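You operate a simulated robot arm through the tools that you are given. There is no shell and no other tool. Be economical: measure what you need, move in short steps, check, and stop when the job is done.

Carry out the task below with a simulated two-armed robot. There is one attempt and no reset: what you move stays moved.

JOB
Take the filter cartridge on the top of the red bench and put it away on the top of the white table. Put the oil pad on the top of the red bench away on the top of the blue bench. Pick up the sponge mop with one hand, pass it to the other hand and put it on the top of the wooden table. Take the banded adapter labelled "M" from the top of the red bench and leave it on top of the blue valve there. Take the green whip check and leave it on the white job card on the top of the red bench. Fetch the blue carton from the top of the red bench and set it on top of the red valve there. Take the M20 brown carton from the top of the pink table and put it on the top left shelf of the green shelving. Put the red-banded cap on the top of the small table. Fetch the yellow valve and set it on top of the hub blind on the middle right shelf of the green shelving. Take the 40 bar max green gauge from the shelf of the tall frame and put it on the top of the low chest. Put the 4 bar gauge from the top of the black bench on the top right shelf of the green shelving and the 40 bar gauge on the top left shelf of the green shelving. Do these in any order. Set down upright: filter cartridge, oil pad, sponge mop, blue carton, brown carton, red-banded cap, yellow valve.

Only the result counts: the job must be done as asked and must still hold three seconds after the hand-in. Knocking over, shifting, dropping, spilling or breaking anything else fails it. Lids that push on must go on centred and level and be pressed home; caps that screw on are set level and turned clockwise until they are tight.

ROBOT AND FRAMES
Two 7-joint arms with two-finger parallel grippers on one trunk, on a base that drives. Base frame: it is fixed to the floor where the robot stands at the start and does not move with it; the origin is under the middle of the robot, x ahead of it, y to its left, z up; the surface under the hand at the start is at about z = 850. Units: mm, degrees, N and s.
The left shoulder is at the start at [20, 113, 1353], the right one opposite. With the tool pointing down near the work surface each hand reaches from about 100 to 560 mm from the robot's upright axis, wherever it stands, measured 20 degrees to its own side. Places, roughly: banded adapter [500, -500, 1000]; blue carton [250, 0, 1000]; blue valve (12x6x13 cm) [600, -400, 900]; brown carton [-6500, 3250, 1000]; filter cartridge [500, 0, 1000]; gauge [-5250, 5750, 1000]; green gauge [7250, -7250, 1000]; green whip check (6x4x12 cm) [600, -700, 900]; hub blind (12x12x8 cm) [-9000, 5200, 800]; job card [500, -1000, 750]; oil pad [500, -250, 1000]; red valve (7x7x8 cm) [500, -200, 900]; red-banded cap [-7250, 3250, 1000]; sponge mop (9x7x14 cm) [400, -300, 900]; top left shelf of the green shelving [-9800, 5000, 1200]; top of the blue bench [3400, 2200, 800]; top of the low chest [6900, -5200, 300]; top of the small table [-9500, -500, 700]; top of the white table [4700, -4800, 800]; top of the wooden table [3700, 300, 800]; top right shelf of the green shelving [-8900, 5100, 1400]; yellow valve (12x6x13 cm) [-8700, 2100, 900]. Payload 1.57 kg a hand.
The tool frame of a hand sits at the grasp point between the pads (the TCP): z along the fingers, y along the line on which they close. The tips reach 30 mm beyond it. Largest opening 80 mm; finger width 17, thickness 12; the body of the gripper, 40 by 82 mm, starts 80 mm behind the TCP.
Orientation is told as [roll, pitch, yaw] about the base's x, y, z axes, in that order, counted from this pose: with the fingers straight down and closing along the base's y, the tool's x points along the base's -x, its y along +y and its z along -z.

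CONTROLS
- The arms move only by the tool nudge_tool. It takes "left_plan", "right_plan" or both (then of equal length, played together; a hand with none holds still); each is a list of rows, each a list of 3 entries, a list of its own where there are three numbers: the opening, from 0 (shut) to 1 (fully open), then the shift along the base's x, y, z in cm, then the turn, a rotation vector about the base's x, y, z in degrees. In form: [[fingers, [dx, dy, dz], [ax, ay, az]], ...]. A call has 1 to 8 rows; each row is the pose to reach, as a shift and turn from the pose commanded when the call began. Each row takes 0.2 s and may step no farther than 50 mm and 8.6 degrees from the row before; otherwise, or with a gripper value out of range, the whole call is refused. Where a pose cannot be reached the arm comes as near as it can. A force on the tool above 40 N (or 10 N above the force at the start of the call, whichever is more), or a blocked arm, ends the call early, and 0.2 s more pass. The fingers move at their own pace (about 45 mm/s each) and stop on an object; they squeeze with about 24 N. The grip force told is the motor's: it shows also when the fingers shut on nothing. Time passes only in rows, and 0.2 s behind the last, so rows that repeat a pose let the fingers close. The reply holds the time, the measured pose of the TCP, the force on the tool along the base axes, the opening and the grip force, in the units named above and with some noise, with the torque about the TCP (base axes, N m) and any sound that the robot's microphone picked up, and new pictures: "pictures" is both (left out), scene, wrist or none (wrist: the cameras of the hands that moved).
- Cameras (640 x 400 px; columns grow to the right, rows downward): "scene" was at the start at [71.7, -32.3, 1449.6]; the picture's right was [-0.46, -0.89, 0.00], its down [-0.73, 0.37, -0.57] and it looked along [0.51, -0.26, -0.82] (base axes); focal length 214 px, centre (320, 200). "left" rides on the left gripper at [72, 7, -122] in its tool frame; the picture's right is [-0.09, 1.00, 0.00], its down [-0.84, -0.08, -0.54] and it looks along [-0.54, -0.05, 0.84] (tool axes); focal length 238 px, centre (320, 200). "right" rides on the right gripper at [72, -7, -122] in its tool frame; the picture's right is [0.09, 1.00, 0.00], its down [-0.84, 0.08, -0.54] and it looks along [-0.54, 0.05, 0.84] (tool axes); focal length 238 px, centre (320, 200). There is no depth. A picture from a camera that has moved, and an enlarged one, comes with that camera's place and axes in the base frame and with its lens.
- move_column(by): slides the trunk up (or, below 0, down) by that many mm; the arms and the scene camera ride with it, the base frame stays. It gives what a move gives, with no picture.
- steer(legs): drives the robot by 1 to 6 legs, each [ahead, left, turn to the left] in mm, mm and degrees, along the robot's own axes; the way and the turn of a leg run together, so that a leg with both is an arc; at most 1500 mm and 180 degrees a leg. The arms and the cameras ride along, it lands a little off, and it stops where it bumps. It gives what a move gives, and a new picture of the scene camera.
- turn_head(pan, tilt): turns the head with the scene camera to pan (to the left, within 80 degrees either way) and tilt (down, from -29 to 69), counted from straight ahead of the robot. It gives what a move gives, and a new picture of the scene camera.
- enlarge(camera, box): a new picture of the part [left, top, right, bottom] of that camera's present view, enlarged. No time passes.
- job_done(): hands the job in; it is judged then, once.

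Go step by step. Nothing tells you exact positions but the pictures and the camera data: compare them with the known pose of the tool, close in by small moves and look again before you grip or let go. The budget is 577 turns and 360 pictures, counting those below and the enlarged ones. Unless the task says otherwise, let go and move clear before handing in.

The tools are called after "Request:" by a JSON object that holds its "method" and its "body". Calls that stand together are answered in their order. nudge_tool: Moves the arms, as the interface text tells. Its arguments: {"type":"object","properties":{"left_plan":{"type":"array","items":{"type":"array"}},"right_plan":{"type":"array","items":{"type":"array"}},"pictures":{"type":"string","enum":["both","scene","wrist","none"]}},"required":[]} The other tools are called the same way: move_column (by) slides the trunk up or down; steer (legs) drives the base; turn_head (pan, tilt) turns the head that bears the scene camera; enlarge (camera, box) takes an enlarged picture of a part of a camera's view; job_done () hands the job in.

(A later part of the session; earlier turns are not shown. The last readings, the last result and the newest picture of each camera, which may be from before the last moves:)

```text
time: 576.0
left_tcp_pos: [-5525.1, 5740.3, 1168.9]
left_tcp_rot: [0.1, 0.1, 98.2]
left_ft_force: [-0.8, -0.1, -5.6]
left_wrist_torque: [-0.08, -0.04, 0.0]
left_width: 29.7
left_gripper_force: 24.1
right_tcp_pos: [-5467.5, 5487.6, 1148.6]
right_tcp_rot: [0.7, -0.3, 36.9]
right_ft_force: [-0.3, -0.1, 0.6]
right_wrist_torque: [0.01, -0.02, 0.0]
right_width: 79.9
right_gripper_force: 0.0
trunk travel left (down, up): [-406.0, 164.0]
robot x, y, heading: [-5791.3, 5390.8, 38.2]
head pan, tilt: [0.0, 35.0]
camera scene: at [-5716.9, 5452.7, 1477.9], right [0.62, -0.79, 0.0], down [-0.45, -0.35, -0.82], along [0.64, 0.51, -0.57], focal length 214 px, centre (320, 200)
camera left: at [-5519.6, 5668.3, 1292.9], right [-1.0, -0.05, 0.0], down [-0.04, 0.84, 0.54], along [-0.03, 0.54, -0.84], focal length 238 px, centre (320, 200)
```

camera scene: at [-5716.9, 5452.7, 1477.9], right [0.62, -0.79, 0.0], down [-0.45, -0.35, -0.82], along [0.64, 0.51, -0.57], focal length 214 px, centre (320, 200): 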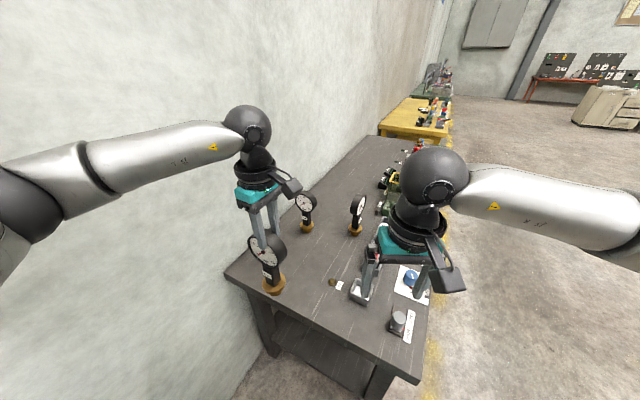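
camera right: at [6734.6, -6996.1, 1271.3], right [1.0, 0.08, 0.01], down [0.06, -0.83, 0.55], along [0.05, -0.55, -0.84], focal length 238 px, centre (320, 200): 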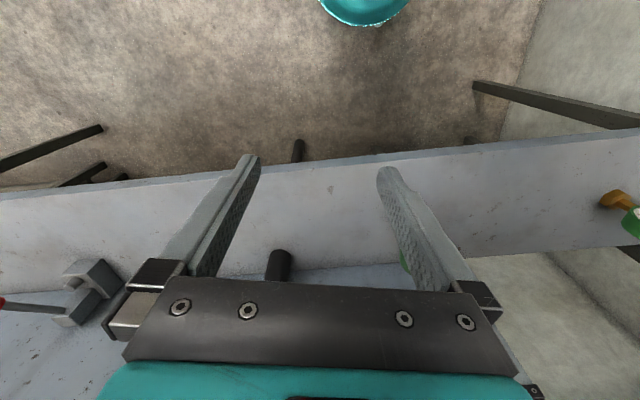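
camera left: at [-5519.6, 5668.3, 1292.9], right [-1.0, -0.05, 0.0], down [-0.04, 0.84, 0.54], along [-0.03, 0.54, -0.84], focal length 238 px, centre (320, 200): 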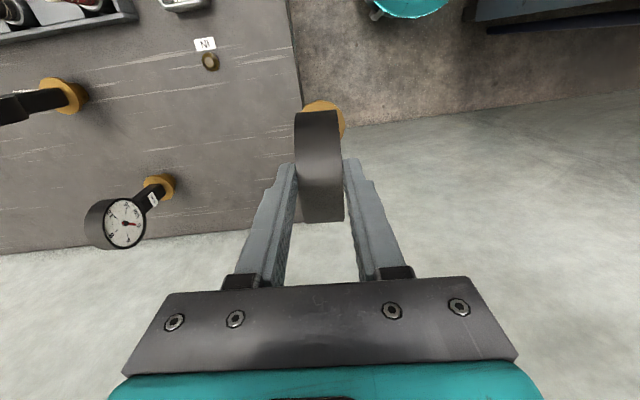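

The 40 bar gauge is held. I back out and go to the bench's front for the third gauge.

Request:
{"method": "steer", "body": {"legs": [[-380, -490, 0], [0, 0, 62], [0, -740, 0], [200, 0, 0]]}}

Request:
{"method": "turn_head", "body": {"pan": 0, "tilt": 35}}

```text
time: 587.0
left_tcp_pos: [-5249.5, 5508.2, 1169.3]
left_tcp_rot: [0.1, 0.1, 157.8]
left_ft_force: [-0.2, 0.0, -6.2]
left_wrist_torque: [-0.05, -0.09, -0.06]
left_width: 29.7
left_gripper_force: 24.2
right_tcp_pos: [-5003.3, 5428.4, 1151.0]
right_tcp_rot: [0.7, -0.2, 96.9]
right_ft_force: [-0.6, 0.7, 0.1]
right_wrist_torque: [-0.01, -0.02, -0.02]
right_width: 79.8
right_gripper_force: 0.1
trunk travel left (down, up): [-406.0, 164.0]
robot x, y, heading: [-5083.0, 5098.5, 97.8]
head pan, tilt: [0.0, 35.0]
camera scene: at [-5099.4, 5199.8, 1477.8], right [0.99, 0.14, 0.0], down [0.08, -0.57, -0.82], along [-0.12, 0.81, -0.57], focal length 214 px, centre (320, 200)
```

scene: 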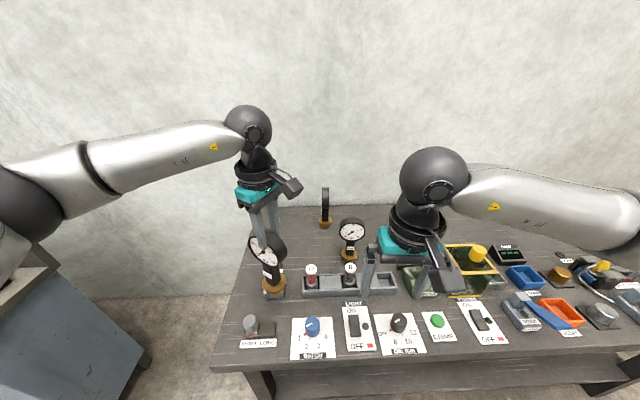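

```text
time: 587.6
left_tcp_pos: [-5249.0, 5507.4, 1168.7]
left_tcp_rot: [0.1, 0.0, 157.8]
left_ft_force: [0.5, 0.4, -6.5]
left_wrist_torque: [0.0, -0.1, 0.0]
left_width: 29.8
left_gripper_force: 23.9
right_tcp_pos: [-5003.9, 5428.8, 1149.7]
right_tcp_rot: [0.8, -0.3, 96.7]
right_ft_force: [1.1, 0.3, 0.0]
right_wrist_torque: [0.03, 0.01, 0.02]
right_width: 79.9
right_gripper_force: 0.1
trunk travel left (down, up): [-406.0, 164.0]
robot x, y, heading: [-5083.6, 5099.3, 98.1]
head pan, tilt: [0.0, 35.0]
camera scene: at [-5099.3, 5198.8, 1477.8], right [0.99, 0.14, 0.0], down [0.08, -0.57, -0.82], along [-0.12, 0.81, -0.57], focal length 214 px, centre (320, 200)
```

scene: 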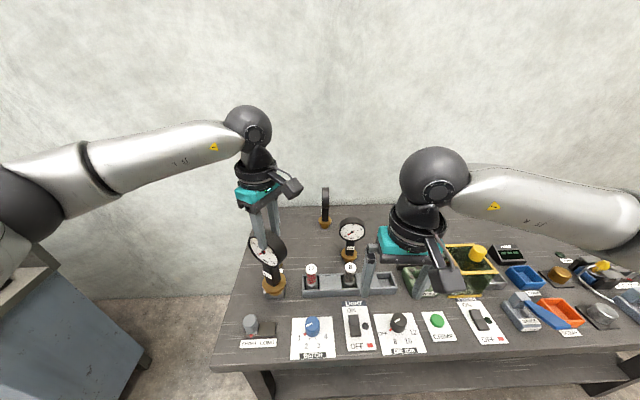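

Request:
{"method": "enlarge", "body": {"camera": "scene", "box": [330, 205, 380, 275]}}

Request:
{"method": "steer", "body": {"legs": [[140, 0, 0]]}}

```text
5.71 times, centred on (355, 240) of scene
camera zoom: at [-5099.3, 5198.8, 1477.8], right [0.99, 0.14, 0.0], down [0.08, -0.57, -0.82], along [-0.12, 0.81, -0.57], focal length 1226 px, centre (120, -29)
```

zoom: 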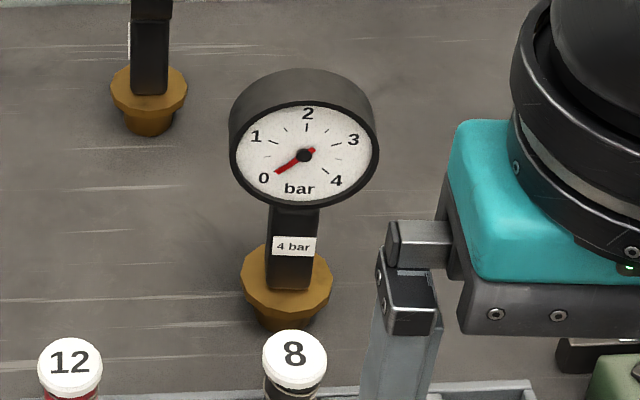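

```text
time: 588.9
left_tcp_pos: [-5270.7, 5647.4, 1168.7]
left_tcp_rot: [0.0, 0.2, 158.0]
left_ft_force: [0.4, 0.3, -6.9]
left_wrist_torque: [-0.08, -0.07, -0.03]
left_width: 29.6
left_gripper_force: 24.1
right_tcp_pos: [-5025.0, 5568.7, 1148.8]
right_tcp_rot: [0.6, -0.2, 96.9]
right_ft_force: [0.0, 0.5, -0.5]
right_wrist_torque: [-0.02, -0.02, -0.01]
right_width: 80.0
right_gripper_force: 0.0
trunk travel left (down, up): [-406.0, 164.0]
robot x, y, heading: [-5101.1, 5240.2, 98.4]
head pan, tilt: [0.0, 35.0]
camera scene: at [-5119.5, 5338.7, 1477.7], right [0.99, 0.14, 0.0], down [0.08, -0.57, -0.82], along [-0.12, 0.81, -0.57], focal length 214 px, centre (320, 200)
```

scene: 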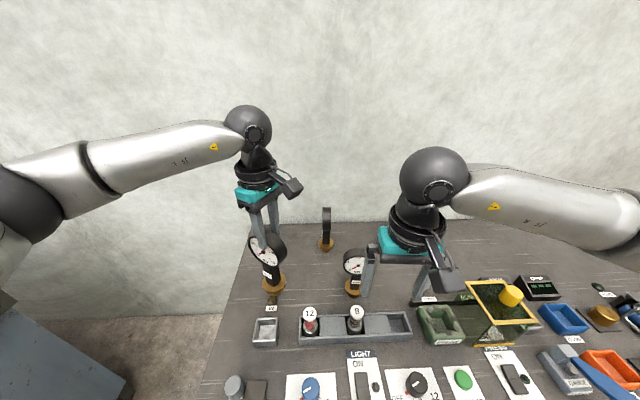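

It is the 4 bar gauge. I turn the right hand to grip its disc front-to-back.

Request:
{"method": "nudge_tool", "body": {"right_plan": [[1, [0, 0, 1], [0, 0, -8.5]], [1, [0, 0, 2], [0, 0, -17]], [1, [0, 0, 2], [0, 0, -25.5]], [1, [0, 0, 2], [0, 0, -34]], [1, [0, 0, 2], [0, 0, -42.5]], [1, [0, 0, 2], [0, 0, -51]], [1, [0, 0, 2], [0, 0, -59.5]], [1, [0, 0, 2], [0, 0, -68]]], "left_plan": [[0, [-1, 0, 0], [0, 0, 0]], [0, [-2, -1, 0], [0, 0, 0]], [0, [-4, -2, 0], [0, 0, 0]], [0, [-6, -3, 0], [0, 0, 0]], [0, [-8, -4, 0], [0, 0, 0]], [0, [-8, -4, 0], [0, 0, 0]], [0, [-8, -4, 0], [0, 0, 0]], [0, [-8, -4, 0], [0, 0, 0]]], "pictures": "none"}}

Request:
{"method": "nudge_tool", "body": {"right_plan": [[1, [-0.6, 3, 0], [0, 0, -8.5]], [1, [-1.5, 6.5, 0], [0, 0, -17]], [1, [-2.5, 10, 0], [0, 0, -19]], [1, [-3.5, 13.5, 0], [0, 0, -19]], [1, [-4.3, 17, 0], [0, 0, -19]], [1, [-4.3, 17, 0], [0, 0, -19]]], "pictures": "wrist"}}

```text
time: 590.7
left_tcp_pos: [-5348.9, 5605.8, 1168.0]
left_tcp_rot: [0.3, 0.2, 157.9]
left_ft_force: [-0.9, 0.0, -6.4]
left_wrist_torque: [-0.03, -0.07, 0.0]
left_width: 29.9
left_gripper_force: 23.6
right_tcp_pos: [-5025.3, 5567.1, 1169.0]
right_tcp_rot: [0.7, -0.3, 28.7]
right_ft_force: [0.9, 0.1, 0.1]
right_wrist_torque: [-0.01, 0.02, -0.04]
right_width: 79.9
right_gripper_force: 0.0
trunk travel left (down, up): [-406.0, 164.0]
robot x, y, heading: [-5103.9, 5239.7, 97.9]
head pan, tilt: [0.0, 35.0]
```

```text
time: 592.1
left_tcp_pos: [-5350.1, 5606.1, 1168.3]
left_tcp_rot: [0.0, 0.0, 158.0]
left_ft_force: [1.0, -0.1, -5.7]
left_wrist_torque: [-0.04, -0.06, 0.01]
left_width: 29.9
left_gripper_force: 24.1
right_tcp_pos: [-5065.8, 5736.1, 1168.7]
right_tcp_rot: [0.7, -0.2, 10.0]
right_ft_force: [0.1, 1.0, 0.6]
right_wrist_torque: [0.02, 0.0, -0.02]
right_width: 80.2
right_gripper_force: 0.0
trunk travel left (down, up): [-406.0, 164.0]
robot x, y, heading: [-5102.7, 5241.5, 98.1]
head pan, tilt: [0.0, 35.0]
camera right: at [-5136.1, 5715.6, 1290.7], right [-0.26, 0.96, 0.01], down [0.81, 0.21, 0.55], along [0.53, 0.15, -0.84], focal length 238 px, centre (320, 200)
```

right: 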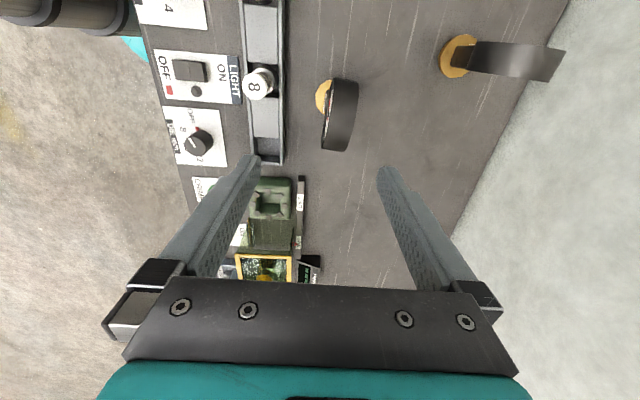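

Request:
{"method": "nudge_tool", "body": {"right_plan": [[1, [-1, 2.2, 0], [0, 0, 0]], [1, [-1, 2.2, -4.5], [0, 0, 0]], [1, [-1, 2.2, -8.2], [0, 0, 0]], [1, [-1, 2.2, -8.2], [0, 0, 0]]], "pictures": "wrist"}}

```text
time: 593.1
left_tcp_pos: [-5349.3, 5604.2, 1168.2]
left_tcp_rot: [0.1, 0.1, 157.9]
left_ft_force: [0.0, 0.1, -5.6]
left_wrist_torque: [-0.05, -0.08, 0.0]
left_width: 29.8
left_gripper_force: 24.1
right_tcp_pos: [-5077.0, 5761.9, 1084.0]
right_tcp_rot: [0.7, -0.3, 10.0]
right_ft_force: [0.8, 0.3, 0.2]
right_wrist_torque: [-0.02, 0.01, 0.0]
right_width: 80.0
right_gripper_force: 0.0
trunk travel left (down, up): [-406.0, 164.0]
robot x, y, heading: [-5107.2, 5240.2, 98.2]
head pan, tilt: [0.0, 35.0]
camera right: at [-5147.6, 5740.1, 1207.0], right [-0.26, 0.96, 0.01], down [0.81, 0.21, 0.55], along [0.53, 0.15, -0.84], focal length 238 px, centre (320, 200)
```

right: 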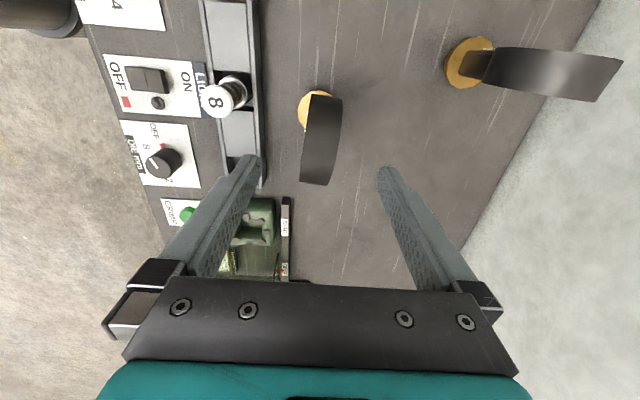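

Request:
{"method": "nudge_tool", "body": {"right_plan": [[1, [0, 0, -3.5], [0, 0, 0]], [1, [0, 0, -6.6], [0, 0, 0]], [1, [0, 0, -6.6], [0, 0, 0]], [0, [0, 0, -6.6], [0, 0, 0]], [0, [0, 0, -6.6], [0, 0, 0]], [0, [0, 0, -6.6], [0, 0, 0]], [0, [0, 0, -6.6], [0, 0, 0]]], "pictures": "wrist"}}

```text
time: 594.7
left_tcp_pos: [-5348.9, 5605.5, 1167.3]
left_tcp_rot: [0.1, 0.2, 157.9]
left_ft_force: [0.2, 1.1, -6.3]
left_wrist_torque: [-0.04, -0.11, 0.01]
left_width: 30.0
left_gripper_force: 24.3
right_tcp_pos: [-5077.4, 5759.7, 1020.2]
right_tcp_rot: [0.7, -0.2, 10.0]
right_ft_force: [-0.2, 0.0, 0.7]
right_wrist_torque: [-0.02, 0.02, -0.02]
right_width: 30.0
right_gripper_force: 22.1
trunk travel left (down, up): [-406.0, 164.0]
robot x, y, heading: [-5101.7, 5241.8, 98.0]
head pan, tilt: [0.0, 35.0]
camera right: at [-5147.7, 5739.6, 1142.3], right [-0.26, 0.96, 0.01], down [0.81, 0.21, 0.55], along [0.53, 0.15, -0.84], focal length 238 px, centre (320, 200)
```

right: 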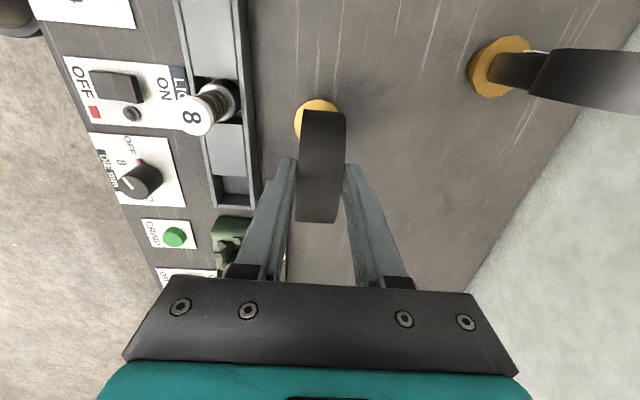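

Both gauges held. I lift, back off and go along the aisle to the green shelving.

Request:
{"method": "nudge_tool", "body": {"right_plan": [[0, [0, 0, 1], [0, 0, 0]], [0, [0, 0, 4.5], [0, 0, 0]], [0, [0, 0, 9], [0, 0, 0]], [0, [0, 0, 13], [0, 0, 0]], [0, [0, -4, 15], [0, 0, 0]], [0, [0, -9, 15], [0, 0, 0]], [0, [0, -14, 15], [0, 0, 0]]], "pictures": "wrist"}}

Request:
{"method": "steer", "body": {"legs": [[-620, 0, 0], [0, 0, -8], [0, 1450, 0], [0, 1300, 0]]}}

Request:
{"method": "turn_head", "body": {"pan": 40, "tilt": 15}}

```text
time: 596.3
left_tcp_pos: [-5349.9, 5603.8, 1168.9]
left_tcp_rot: [0.1, 0.2, 158.0]
left_ft_force: [-0.4, -0.9, -6.5]
left_wrist_torque: [-0.03, -0.05, -0.01]
left_width: 29.7
left_gripper_force: 23.9
right_tcp_pos: [-5081.6, 5617.9, 1171.1]
right_tcp_rot: [0.6, -0.3, 9.9]
right_ft_force: [-0.9, -1.3, -6.8]
right_wrist_torque: [-0.01, 0.07, 0.02]
right_width: 29.8
right_gripper_force: 24.2
trunk travel left (down, up): [-406.0, 164.0]
robot x, y, heading: [-5104.4, 5239.5, 98.1]
head pan, tilt: [0.0, 35.0]
camera right: at [-5151.0, 5597.1, 1292.4], right [-0.26, 0.97, 0.01], down [0.81, 0.21, 0.55], along [0.53, 0.15, -0.84], focal length 238 px, centre (320, 200)
```

right: 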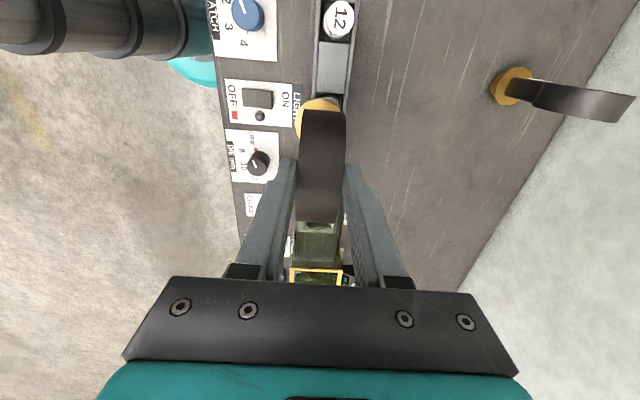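

```text
time: 613.4
left_tcp_pos: [-7951.7, 5071.7, 1168.6]
left_tcp_rot: [0.1, 0.1, 146.7]
left_ft_force: [-0.5, -0.2, -5.2]
left_wrist_torque: [-0.05, -0.06, 0.02]
left_width: 29.5
left_gripper_force: 23.8
right_tcp_pos: [-7684.2, 5033.8, 1169.6]
right_tcp_rot: [0.6, -0.3, -1.2]
right_ft_force: [-0.7, 0.9, -5.5]
right_wrist_torque: [0.02, 0.1, 0.01]
right_width: 29.6
right_gripper_force: 24.3
trunk travel left (down, up): [-406.0, 164.0]
robot x, y, heading: [-7778.1, 4666.3, 87.0]
head pan, tilt: [0.0, 35.0]
camera scene: at [-7777.6, 4763.8, 1477.8], right [1.0, -0.05, 0.0], down [-0.03, -0.57, -0.82], along [0.04, 0.82, -0.57], focal length 214 px, centre (320, 200)
```

scene: 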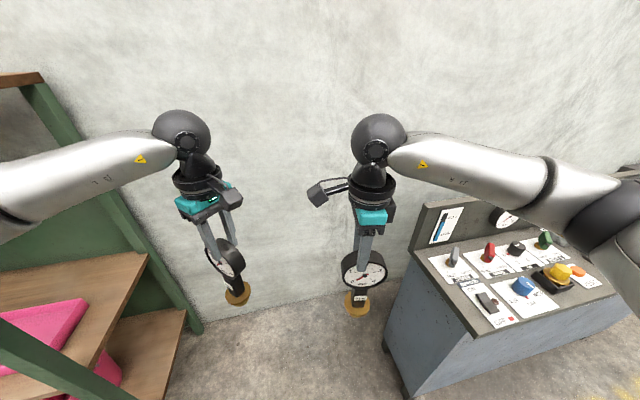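

```text
time: 614.5
left_tcp_pos: [-7952.5, 5071.0, 1168.0]
left_tcp_rot: [0.1, 0.1, 146.7]
left_ft_force: [0.3, -0.4, -6.5]
left_wrist_torque: [-0.03, -0.1, 0.0]
left_width: 29.6
left_gripper_force: 24.1
right_tcp_pos: [-7685.6, 5033.3, 1170.0]
right_tcp_rot: [0.7, -0.3, -1.2]
right_ft_force: [0.5, -0.5, -6.4]
right_wrist_torque: [-0.03, 0.08, 0.01]
right_width: 29.5
right_gripper_force: 23.9
trunk travel left (down, up): [-406.0, 164.0]
robot x, y, heading: [-7780.9, 4663.2, 87.3]
head pan, tilt: [40.0, 15.0]
camera scene: at [-7838.1, 4750.5, 1509.8], right [0.8, 0.6, 0.0], down [0.16, -0.21, -0.97], along [-0.58, 0.77, -0.26], focal length 214 px, centre (320, 200)
```

scene: 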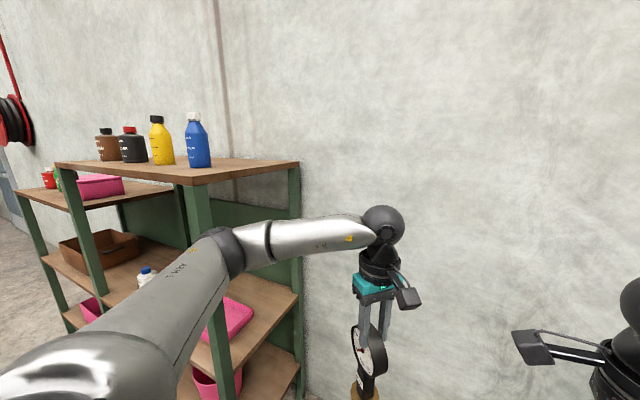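

The right unit's top (z≈1400) has room at its right end. I raise trunk and both hands first.

Request:
{"method": "move_column", "body": {"by": 164}}

Request:
{"method": "nudge_tool", "body": {"left_plan": [[0, [0, 0, 4], [0, 0, 0]], [0, [0, 0, 8], [0, 0, 0]], [0, [0, 0, 12], [0, 0, 0]], [0, [0, 0, 16], [0, 0, 0]], [0, [0, 0, 20], [0, 0, 0]], [0, [0, 0, 24], [0, 0, 0]], [0, [0, 0, 27], [0, 0, 0]]], "right_plan": [[0, [0, 0, 4], [0, 0, 0]], [0, [0, 0, 8], [0, 0, 0]], [0, [0, 0, 12], [0, 0, 0]], [0, [0, 0, 16], [0, 0, 0]], [0, [0, 0, 20], [0, 0, 0]], [0, [0, 0, 24], [0, 0, 0]], [0, [0, 0, 27], [0, 0, 0]]], "pictures": "none"}}

```text
time: 616.3
left_tcp_pos: [-7951.2, 5070.7, 1331.9]
left_tcp_rot: [0.1, 0.1, 146.8]
left_ft_force: [0.1, 0.3, -7.5]
left_wrist_torque: [-0.05, -0.11, 0.02]
left_width: 29.8
left_gripper_force: 24.0
right_tcp_pos: [-7685.9, 5032.9, 1333.7]
right_tcp_rot: [0.6, -0.3, -1.3]
right_ft_force: [-0.3, 0.4, -5.9]
right_wrist_torque: [0.0, 0.09, 0.0]
right_width: 29.7
right_gripper_force: 23.5
trunk travel left (down, up): [-570.0, 0.0]
robot x, y, heading: [-7780.2, 4664.7, 86.9]
head pan, tilt: [40.0, 15.0]
```

```text
time: 617.9
left_tcp_pos: [-7949.4, 5071.6, 1601.6]
left_tcp_rot: [0.1, 0.2, 146.8]
left_ft_force: [0.5, -0.5, -6.1]
left_wrist_torque: [-0.02, -0.05, 0.01]
left_width: 29.6
left_gripper_force: 24.2
right_tcp_pos: [-7686.0, 5031.3, 1605.6]
right_tcp_rot: [0.7, -0.3, -1.3]
right_ft_force: [-0.3, 0.1, -7.2]
right_wrist_torque: [-0.01, 0.09, 0.01]
right_width: 29.6
right_gripper_force: 24.0
trunk travel left (down, up): [-570.0, 0.0]
robot x, y, heading: [-7780.2, 4665.9, 87.1]
head pan, tilt: [40.0, 15.0]
```

Request:
{"method": "nudge_tool", "body": {"left_plan": [[0, [0, -4, 0], [0, 0, 0]], [0, [0, -8, 0], [0, 0, 0]], [0, [0, -12, 0], [0, 0, 0]]], "pictures": "none"}}

Request:
{"method": "steer", "body": {"legs": [[0, 0, 14], [0, 900, 0]]}}

Request:
{"method": "turn_head", "body": {"pan": 0, "tilt": 15}}

```text
time: 618.7
left_tcp_pos: [-7951.5, 4951.1, 1602.9]
left_tcp_rot: [0.1, 0.1, 146.9]
left_ft_force: [-0.1, -0.2, -5.8]
left_wrist_torque: [-0.03, -0.06, 0.0]
left_width: 30.1
left_gripper_force: 24.3
right_tcp_pos: [-7685.1, 5031.8, 1605.5]
right_tcp_rot: [0.7, -0.2, -1.2]
right_ft_force: [-0.1, 0.0, -6.0]
right_wrist_torque: [0.01, 0.08, -0.02]
right_width: 29.6
right_gripper_force: 24.0
trunk travel left (down, up): [-570.0, 0.0]
robot x, y, heading: [-7779.9, 4663.9, 87.1]
head pan, tilt: [40.0, 15.0]
```

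```text
time: 624.4
left_tcp_pos: [-8927.7, 4729.2, 1602.2]
left_tcp_rot: [0.0, 0.2, 160.7]
left_ft_force: [0.3, 0.9, -6.3]
left_wrist_torque: [-0.04, -0.06, -0.01]
left_width: 30.0
left_gripper_force: 23.9
right_tcp_pos: [-8690.2, 4870.6, 1605.0]
right_tcp_rot: [0.7, -0.3, 12.5]
right_ft_force: [0.5, 0.0, -5.8]
right_wrist_torque: [-0.05, 0.06, -0.03]
right_width: 29.9
right_gripper_force: 23.7
trunk travel left (down, up): [-570.0, 0.0]
robot x, y, heading: [-8695.5, 4488.0, 100.9]
head pan, tilt: [40.0, 15.0]
camera scene: at [-8770.9, 4560.3, 1673.5], right [0.63, 0.78, 0.0], down [0.2, -0.16, -0.97], along [-0.75, 0.61, -0.26], focal length 214 px, centre (320, 200)
```

scene: 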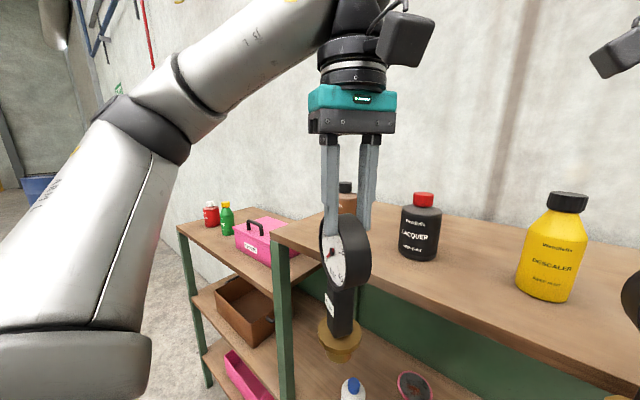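

```text
time: 625.5
left_tcp_pos: [-8927.7, 4729.2, 1601.5]
left_tcp_rot: [0.1, 0.2, 160.6]
left_ft_force: [-0.1, 0.0, -6.6]
left_wrist_torque: [0.0, -0.07, 0.01]
left_width: 29.9
left_gripper_force: 24.2
right_tcp_pos: [-8690.8, 4869.8, 1605.1]
right_tcp_rot: [0.8, -0.4, 12.5]
right_ft_force: [-0.5, 0.2, -6.5]
right_wrist_torque: [-0.06, 0.07, 0.0]
right_width: 29.7
right_gripper_force: 24.5
trunk travel left (down, up): [-570.0, 0.0]
robot x, y, heading: [-8691.8, 4491.5, 100.8]
head pan, tilt: [0.0, 15.0]
camera scene: at [-8716.4, 4593.0, 1673.5], right [0.98, 0.19, 0.0], down [0.05, -0.25, -0.97], along [-0.18, 0.95, -0.26], focal length 214 px, centre (320, 200)
```

scene: 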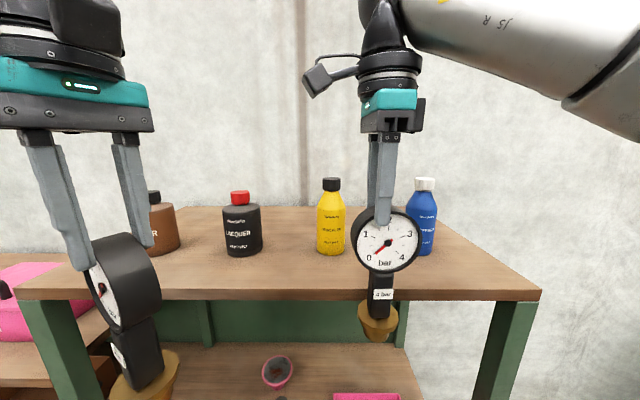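

I see the shelf top (z≈1420); a free spot is between yellow and blue bottles near the front. I raise a little more and drive in.

Request:
{"method": "nudge_tool", "body": {"left_plan": [[0, [0, 0, 3], [0, 0, 0]], [0, [0, 0, 3], [0, 0, 0]]], "right_plan": [[0, [0, 0, 3], [0, 0, 0]], [0, [0, 0, 3], [0, 0, 0]]], "pictures": "none"}}

Request:
{"method": "steer", "body": {"legs": [[125, -48, 0]]}}

Request:
{"method": "enlarge", "body": {"camera": "right", "box": [0, 0, 640, 400]}}

```text
time: 626.1
left_tcp_pos: [-8928.6, 4731.8, 1632.2]
left_tcp_rot: [0.2, 0.1, 160.6]
left_ft_force: [-1.1, 1.3, -5.9]
left_wrist_torque: [-0.04, -0.08, 0.04]
left_width: 30.0
left_gripper_force: 23.5
right_tcp_pos: [-8689.9, 4870.9, 1634.1]
right_tcp_rot: [0.6, -0.2, 12.5]
right_ft_force: [1.0, -0.3, -6.1]
right_wrist_torque: [-0.06, 0.07, -0.02]
right_width: 29.8
right_gripper_force: 24.8
trunk travel left (down, up): [-570.0, 0.0]
robot x, y, heading: [-8693.8, 4486.0, 100.8]
head pan, tilt: [0.0, 15.0]
```

```text
time: 627.4
left_tcp_pos: [-8904.3, 4860.6, 1632.7]
left_tcp_rot: [0.2, 0.1, 160.5]
left_ft_force: [-1.4, -3.5, -5.6]
left_wrist_torque: [-0.65, -0.18, 0.07]
left_width: 30.0
left_gripper_force: 23.8
right_tcp_pos: [-8666.4, 4999.6, 1634.7]
right_tcp_rot: [0.8, -0.3, 12.4]
right_ft_force: [0.1, 0.3, -1.0]
right_wrist_torque: [0.01, 0.0, 0.01]
right_width: 0.0
right_gripper_force: 21.4
trunk travel left (down, up): [-570.0, 0.0]
robot x, y, heading: [-8674.9, 4623.4, 100.7]
head pan, tilt: [0.0, 15.0]
camera scene: at [-8693.0, 4723.6, 1673.7], right [0.98, 0.19, 0.0], down [0.05, -0.25, -0.97], along [-0.18, 0.95, -0.26], focal length 214 px, centre (320, 200)
```

scene: 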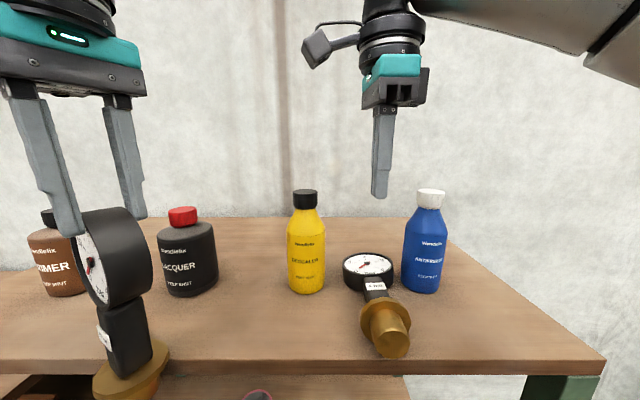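

```text
1.00 times, centred on (320, 200) of right (not enlarged: the box is as wide or as high as the picture)
camera zoom: at [-8735.6, 4977.0, 1757.3], right [-0.3, 0.95, 0.01], down [0.8, 0.25, 0.55], along [0.52, 0.18, -0.84], focal length 238 px, centre (320, 200)
```

zoom: 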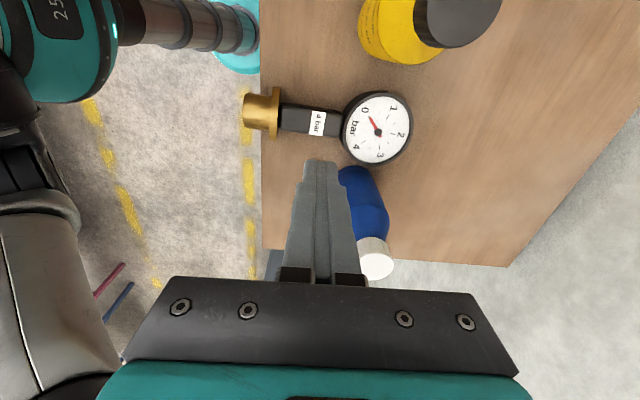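

The 4 bar gauge's foot caught the shelf edge: it slipped from the grip and now lies on the top right shelf. The left one touches too, so I back off a little first.

Request:
{"method": "steer", "body": {"legs": [[-60, 0, 0]]}}

Request:
{"method": "nudge_tool", "body": {"left_plan": [[0, [0, 0, 2], [0, 0, 0]], [0, [0, 0, 4], [0, 0, 0]], [0, [0, 0, 6], [0, 0, 0]], [0, [0, 0, 6], [0, 0, 0]]], "pictures": "wrist"}}

```text
time: 628.4
left_tcp_pos: [-8893.4, 4804.3, 1631.5]
left_tcp_rot: [0.2, 0.3, 160.6]
left_ft_force: [0.6, 0.0, -6.7]
left_wrist_torque: [-0.04, -0.1, -0.01]
left_width: 29.9
left_gripper_force: 23.8
right_tcp_pos: [-8655.0, 4943.0, 1633.8]
right_tcp_rot: [0.6, -0.3, 12.5]
right_ft_force: [-0.9, 0.6, -0.2]
right_wrist_torque: [0.01, 0.03, -0.05]
right_width: 0.0
right_gripper_force: 21.9
trunk travel left (down, up): [-570.0, 0.0]
robot x, y, heading: [-8656.7, 4559.8, 100.6]
head pan, tilt: [0.0, 15.0]
camera scene: at [-8681.8, 4665.5, 1673.4], right [0.98, 0.19, 0.0], down [0.05, -0.26, -0.97], along [-0.18, 0.95, -0.26], focal length 214 px, centre (320, 200)
```

scene: 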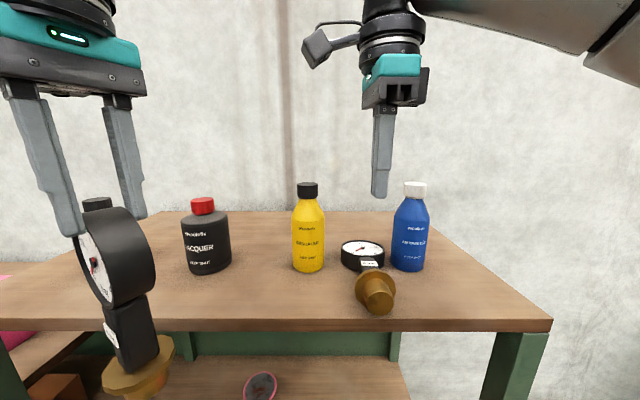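

```text
time: 629.4
left_tcp_pos: [-8893.3, 4805.2, 1689.4]
left_tcp_rot: [0.2, 0.2, 160.6]
left_ft_force: [0.0, 0.7, -5.7]
left_wrist_torque: [-0.01, -0.08, 0.01]
left_width: 29.9
left_gripper_force: 24.0
right_tcp_pos: [-8655.2, 4943.8, 1635.6]
right_tcp_rot: [0.7, -0.3, 12.5]
right_ft_force: [0.4, 0.6, -1.0]
right_wrist_torque: [0.01, 0.01, -0.02]
right_width: 0.0
right_gripper_force: 20.8
trunk travel left (down, up): [-570.0, 0.0]
robot x, y, heading: [-8663.2, 4564.6, 100.9]
head pan, tilt: [0.0, 15.0]
camera left: at [-8828.0, 4775.4, 1813.8], right [-0.42, -0.91, 0.0], down [-0.76, 0.35, 0.54], along [-0.49, 0.22, -0.84], focal length 238 px, centre (320, 200)
```

left: 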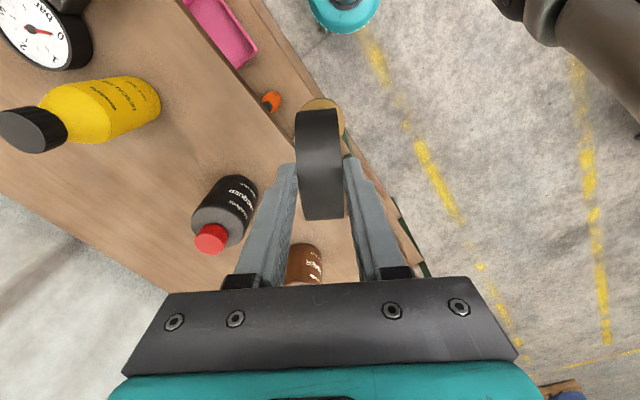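

Request:
{"method": "steer", "body": {"legs": [[-150, 0, 0], [0, 1150, 0]]}}

Request:
{"method": "turn_head", "body": {"pan": 0, "tilt": 30}}

```text
time: 636.2
left_tcp_pos: [-9989.1, 4421.6, 1690.2]
left_tcp_rot: [0.2, 0.2, 162.3]
left_ft_force: [-0.6, -0.3, -5.0]
left_wrist_torque: [-0.04, -0.09, -0.01]
left_width: 29.8
left_gripper_force: 23.7
right_tcp_pos: [-9754.0, 4569.3, 1634.6]
right_tcp_rot: [0.7, -0.3, 14.2]
right_ft_force: [-0.7, 0.7, -0.3]
right_wrist_torque: [0.0, 0.02, -0.03]
right_width: 0.0
right_gripper_force: 20.7
trunk travel left (down, up): [-570.0, 0.0]
robot x, y, heading: [-9749.5, 4186.0, 102.5]
head pan, tilt: [0.0, 15.0]
camera scene: at [-9773.4, 4290.5, 1673.5], right [0.98, 0.22, 0.0], down [0.06, -0.25, -0.97], along [-0.21, 0.94, -0.26], focal length 214 px, centre (320, 200)
```

scene: 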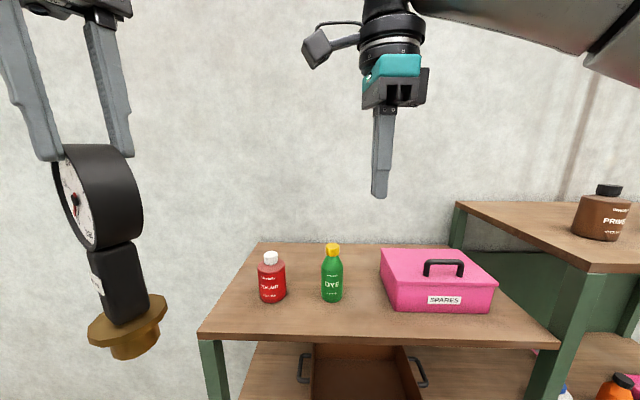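

```text
time: 636.9
left_tcp_pos: [-9989.8, 4422.5, 1690.8]
left_tcp_rot: [0.2, 0.3, 162.3]
left_ft_force: [0.3, 0.4, -6.1]
left_wrist_torque: [-0.02, -0.09, 0.0]
left_width: 29.9
left_gripper_force: 23.7
right_tcp_pos: [-9754.9, 4568.6, 1634.8]
right_tcp_rot: [0.7, -0.3, 14.1]
right_ft_force: [-0.3, -1.0, -0.8]
right_wrist_torque: [-0.02, -0.04, 0.02]
right_width: 0.1
right_gripper_force: 21.4
trunk travel left (down, up): [-570.0, 0.0]
robot x, y, heading: [-9747.1, 4189.0, 102.4]
head pan, tilt: [0.0, 30.0]
camera scene: at [-9772.9, 4287.5, 1649.4], right [0.98, 0.22, 0.0], down [0.11, -0.49, -0.87], along [-0.19, 0.85, -0.5], focal length 214 px, centre (320, 200)
```

scene: 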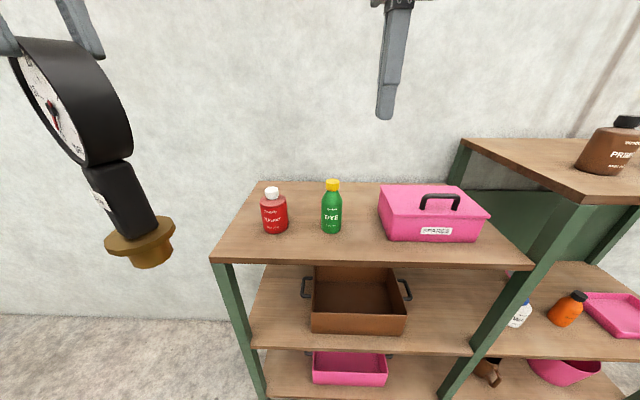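

The left unit's top (z≈1185) has room in front between the red and green bottles. I drive in with the gauge high.

Request:
{"method": "steer", "body": {"legs": [[340, -105, -1.5]]}}

Request:
{"method": "nudge_tool", "body": {"left_plan": [[0, [0, 0, -4.5], [0, 0, 0]], [0, [0, 0, -9], [0, 0, 0]], [0, [0, 0, -13.5], [0, 0, 0]], [0, [0, 0, -18], [0, 0, 0]], [0, [0, 0, -22], [0, 0, 0]], [0, [0, 0, -22], [0, 0, 0]]], "pictures": "both"}}

```text
time: 639.2
left_tcp_pos: [-9950.2, 4766.8, 1687.1]
left_tcp_rot: [0.5, 0.1, 160.9]
left_ft_force: [-0.3, 1.0, -6.0]
left_wrist_torque: [-0.03, -0.07, 0.0]
left_width: 29.7
left_gripper_force: 24.4
right_tcp_pos: [-9712.9, 4906.8, 1633.6]
right_tcp_rot: [0.7, -0.4, 12.7]
right_ft_force: [0.2, -0.1, -0.2]
right_wrist_torque: [-0.03, 0.03, -0.01]
right_width: 0.0
right_gripper_force: 21.5
trunk travel left (down, up): [-570.0, 0.0]
robot x, y, heading: [-9714.8, 4523.7, 101.2]
head pan, tilt: [0.0, 30.0]
stopped in leg 1: the robot was blocked; the commanded pose is now the measured one
camera scene: at [-9737.8, 4626.1, 1649.0], right [0.98, 0.19, 0.0], down [0.1, -0.49, -0.86], along [-0.17, 0.85, -0.5], focal length 214 px, centre (320, 200)
```

scene: 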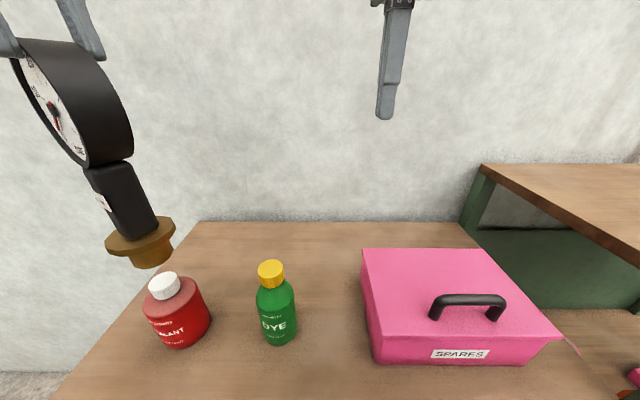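

```text
time: 640.6
left_tcp_pos: [-9948.7, 4765.5, 1466.2]
left_tcp_rot: [0.2, 0.1, 160.9]
left_ft_force: [0.1, -0.2, -5.7]
left_wrist_torque: [-0.04, -0.04, 0.02]
left_width: 29.8
left_gripper_force: 23.6
right_tcp_pos: [-9714.0, 4903.5, 1635.7]
right_tcp_rot: [0.7, -0.3, 12.8]
right_ft_force: [-0.5, 0.8, 0.9]
right_wrist_torque: [0.01, 0.04, 0.02]
right_width: 0.2
right_gripper_force: 21.1
trunk travel left (down, up): [-570.0, 0.0]
robot x, y, heading: [-9717.8, 4525.1, 101.2]
head pan, tilt: [0.0, 30.0]
camera scene: at [-9738.0, 4622.3, 1649.4], right [0.98, 0.19, 0.0], down [0.1, -0.49, -0.87], along [-0.17, 0.85, -0.5], focal length 214 px, centre (320, 200)
camera left: at [-9883.9, 4735.9, 1590.9], right [-0.41, -0.91, 0.0], down [-0.77, 0.35, 0.54], along [-0.49, 0.22, -0.84], focal length 238 px, centre (320, 200)
```

scene: 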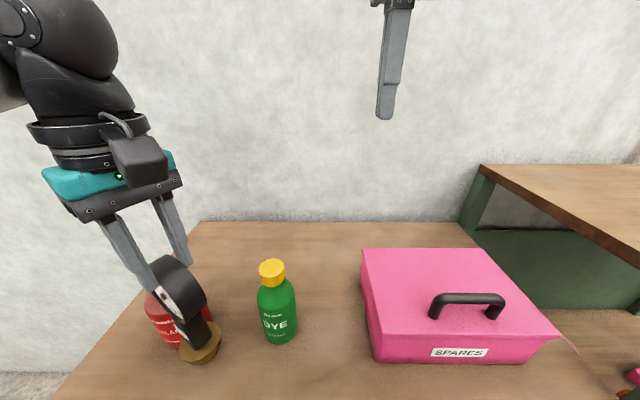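
left: 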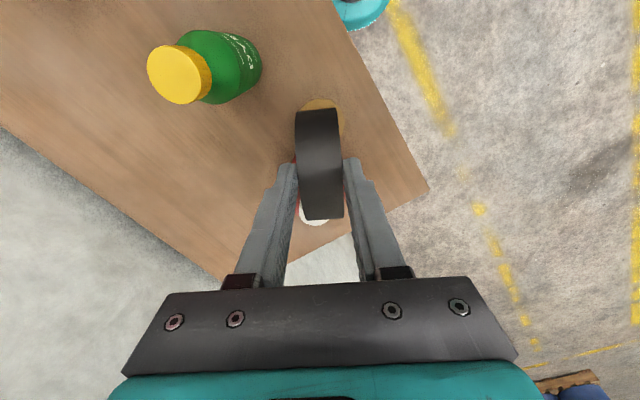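

Request:
{"method": "nudge_tool", "body": {"left_plan": [[0, [-0.3, 1.5, -2], [0, 0, 0]], [0, [-0.3, 1.5, -4], [0, 0, 0]], [0, [-0.3, 1.5, -5], [0, 0, 0]], [0, [-0.3, 1.5, -5.5], [0, 0, 0]], [0, [-0.3, 1.5, -6], [0, 0, 0]], [0, [-0.3, 1.5, -6.5], [0, 0, 0]], [0, [-0.3, 1.5, -6.5], [0, 0, 0]]], "pictures": "wrist"}}

```text
time: 641.5
left_tcp_pos: [-9952.3, 4776.2, 1422.0]
left_tcp_rot: [-0.2, 0.2, 160.9]
left_ft_force: [0.7, -3.1, 10.8]
left_wrist_torque: [-0.45, 0.09, 0.11]
left_width: 30.1
left_gripper_force: 23.9
right_tcp_pos: [-9712.4, 4902.9, 1634.8]
right_tcp_rot: [0.8, -0.4, 12.7]
right_ft_force: [-1.0, -0.3, 0.5]
right_wrist_torque: [-0.02, 0.0, 0.01]
right_width: 0.0
right_gripper_force: 21.1
trunk travel left (down, up): [-570.0, 0.0]
robot x, y, heading: [-9717.8, 4523.5, 100.9]
head pan, tilt: [0.0, 30.0]
stopped in row 4 (left hand): the force on the tool passed its limit at 47 N (the readings are from after the stop); the commanded pose is now the measured one
camera left: at [-9887.1, 4747.8, 1544.9], right [-0.41, -0.91, -0.01], down [-0.77, 0.34, 0.54], along [-0.49, 0.23, -0.84], focal length 238 px, centre (320, 200)
```

left: 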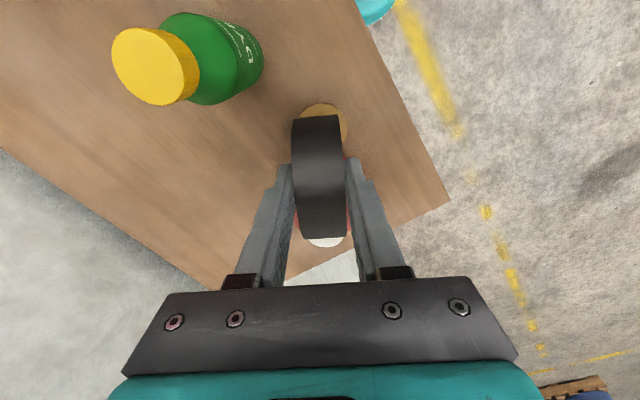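

Request:
{"method": "nudge_tool", "body": {"left_plan": [[0, [0, 0, 0.1], [0.2, -0.1, 0]], [0.6, [0, 0, 0.1], [0.2, -0.1, 0]], [0.8, [0, 0, 0.1], [0.2, -0.1, 0]], [0.8, [0, 0, 0.1], [0.2, -0.1, 0]]], "pictures": "both"}}

```text
time: 642.5
left_tcp_pos: [-9955.3, 4778.9, 1420.6]
left_tcp_rot: [-0.5, 0.1, 160.9]
left_ft_force: [-0.6, 0.1, -0.5]
left_wrist_torque: [0.0, 0.01, 0.0]
left_width: 63.9
left_gripper_force: 0.0
right_tcp_pos: [-9713.7, 4903.4, 1634.9]
right_tcp_rot: [0.6, -0.4, 12.8]
right_ft_force: [0.9, 0.5, 0.3]
right_wrist_torque: [-0.03, 0.02, 0.01]
right_width: 0.0
right_gripper_force: 21.1
trunk travel left (down, up): [-570.0, 0.0]
robot x, y, heading: [-9719.5, 4525.3, 101.0]
head pan, tilt: [0.0, 30.0]
camera scene: at [-9738.1, 4622.3, 1649.3], right [0.98, 0.19, 0.0], down [0.1, -0.49, -0.87], along [-0.17, 0.85, -0.5], focal length 214 px, centre (320, 200)
camera left: at [-9888.5, 4749.2, 1545.1], right [-0.41, -0.91, -0.01], down [-0.77, 0.34, 0.54], along [-0.49, 0.23, -0.84], focal length 238 px, centre (320, 200)
```

scene: 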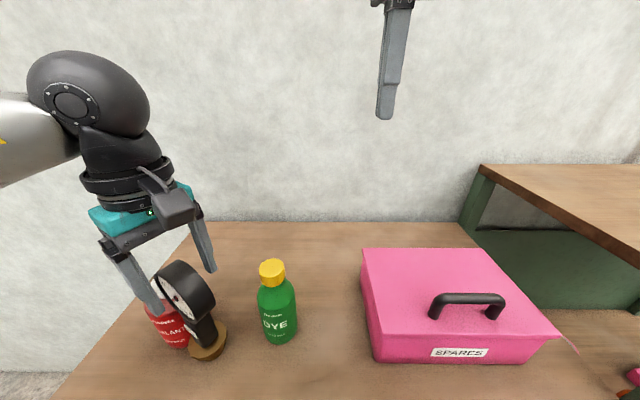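
left: 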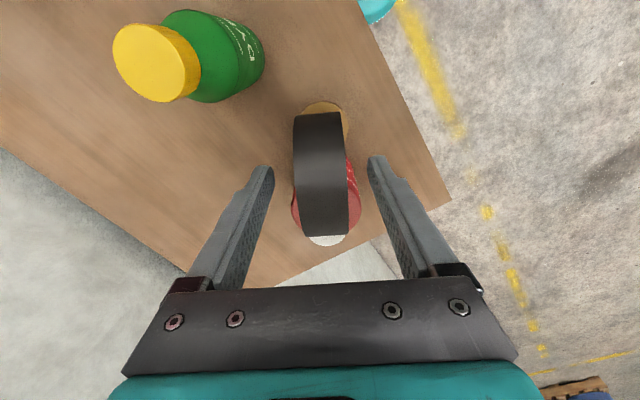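

Request:
{"method": "nudge_tool", "body": {"left_plan": [[0.8, [0, 0, 3], [0, 0, 0]], [0.8, [0, 0, 7], [0, 0, 0]], [0.8, [0, 0, 11.5], [0, 0, 0]], [0.8, [0, 0, 16], [0, 0, 0]], [0.8, [0, 0, 20], [0, 0, 0]]], "right_plan": [[0.5, [0, 0, 0], [0, 0, 0]], [1, [0, 0, 0], [0, 0, 0]], [1, [0, 0, 0], [0, 0, 0]], [1, [0, 0, 0], [0, 0, 0]], [1, [0, 0, 0], [0, 0, 0]]], "pictures": "scene"}}

```text
time: 643.7
left_tcp_pos: [-9954.6, 4780.1, 1623.2]
left_tcp_rot: [-0.5, 0.2, 160.8]
left_ft_force: [-0.5, -0.5, -0.6]
left_wrist_torque: [0.02, 0.01, -0.03]
left_width: 64.1
left_gripper_force: 0.1
right_tcp_pos: [-9712.0, 4901.3, 1635.6]
right_tcp_rot: [0.8, -0.3, 12.8]
right_ft_force: [0.0, -0.3, 0.0]
right_wrist_torque: [0.05, 0.04, -0.01]
right_width: 80.1
right_gripper_force: 0.1
trunk travel left (down, up): [-570.0, 0.0]
robot x, y, heading: [-9715.7, 4519.6, 101.1]
head pan, tilt: [0.0, 30.0]
camera scene: at [-9736.9, 4621.2, 1649.5], right [0.98, 0.19, 0.0], down [0.1, -0.49, -0.87], along [-0.17, 0.85, -0.5], focal length 214 px, centre (320, 200)
```

scene: 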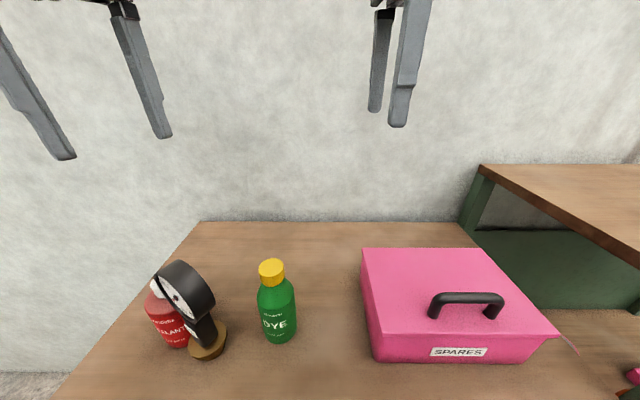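

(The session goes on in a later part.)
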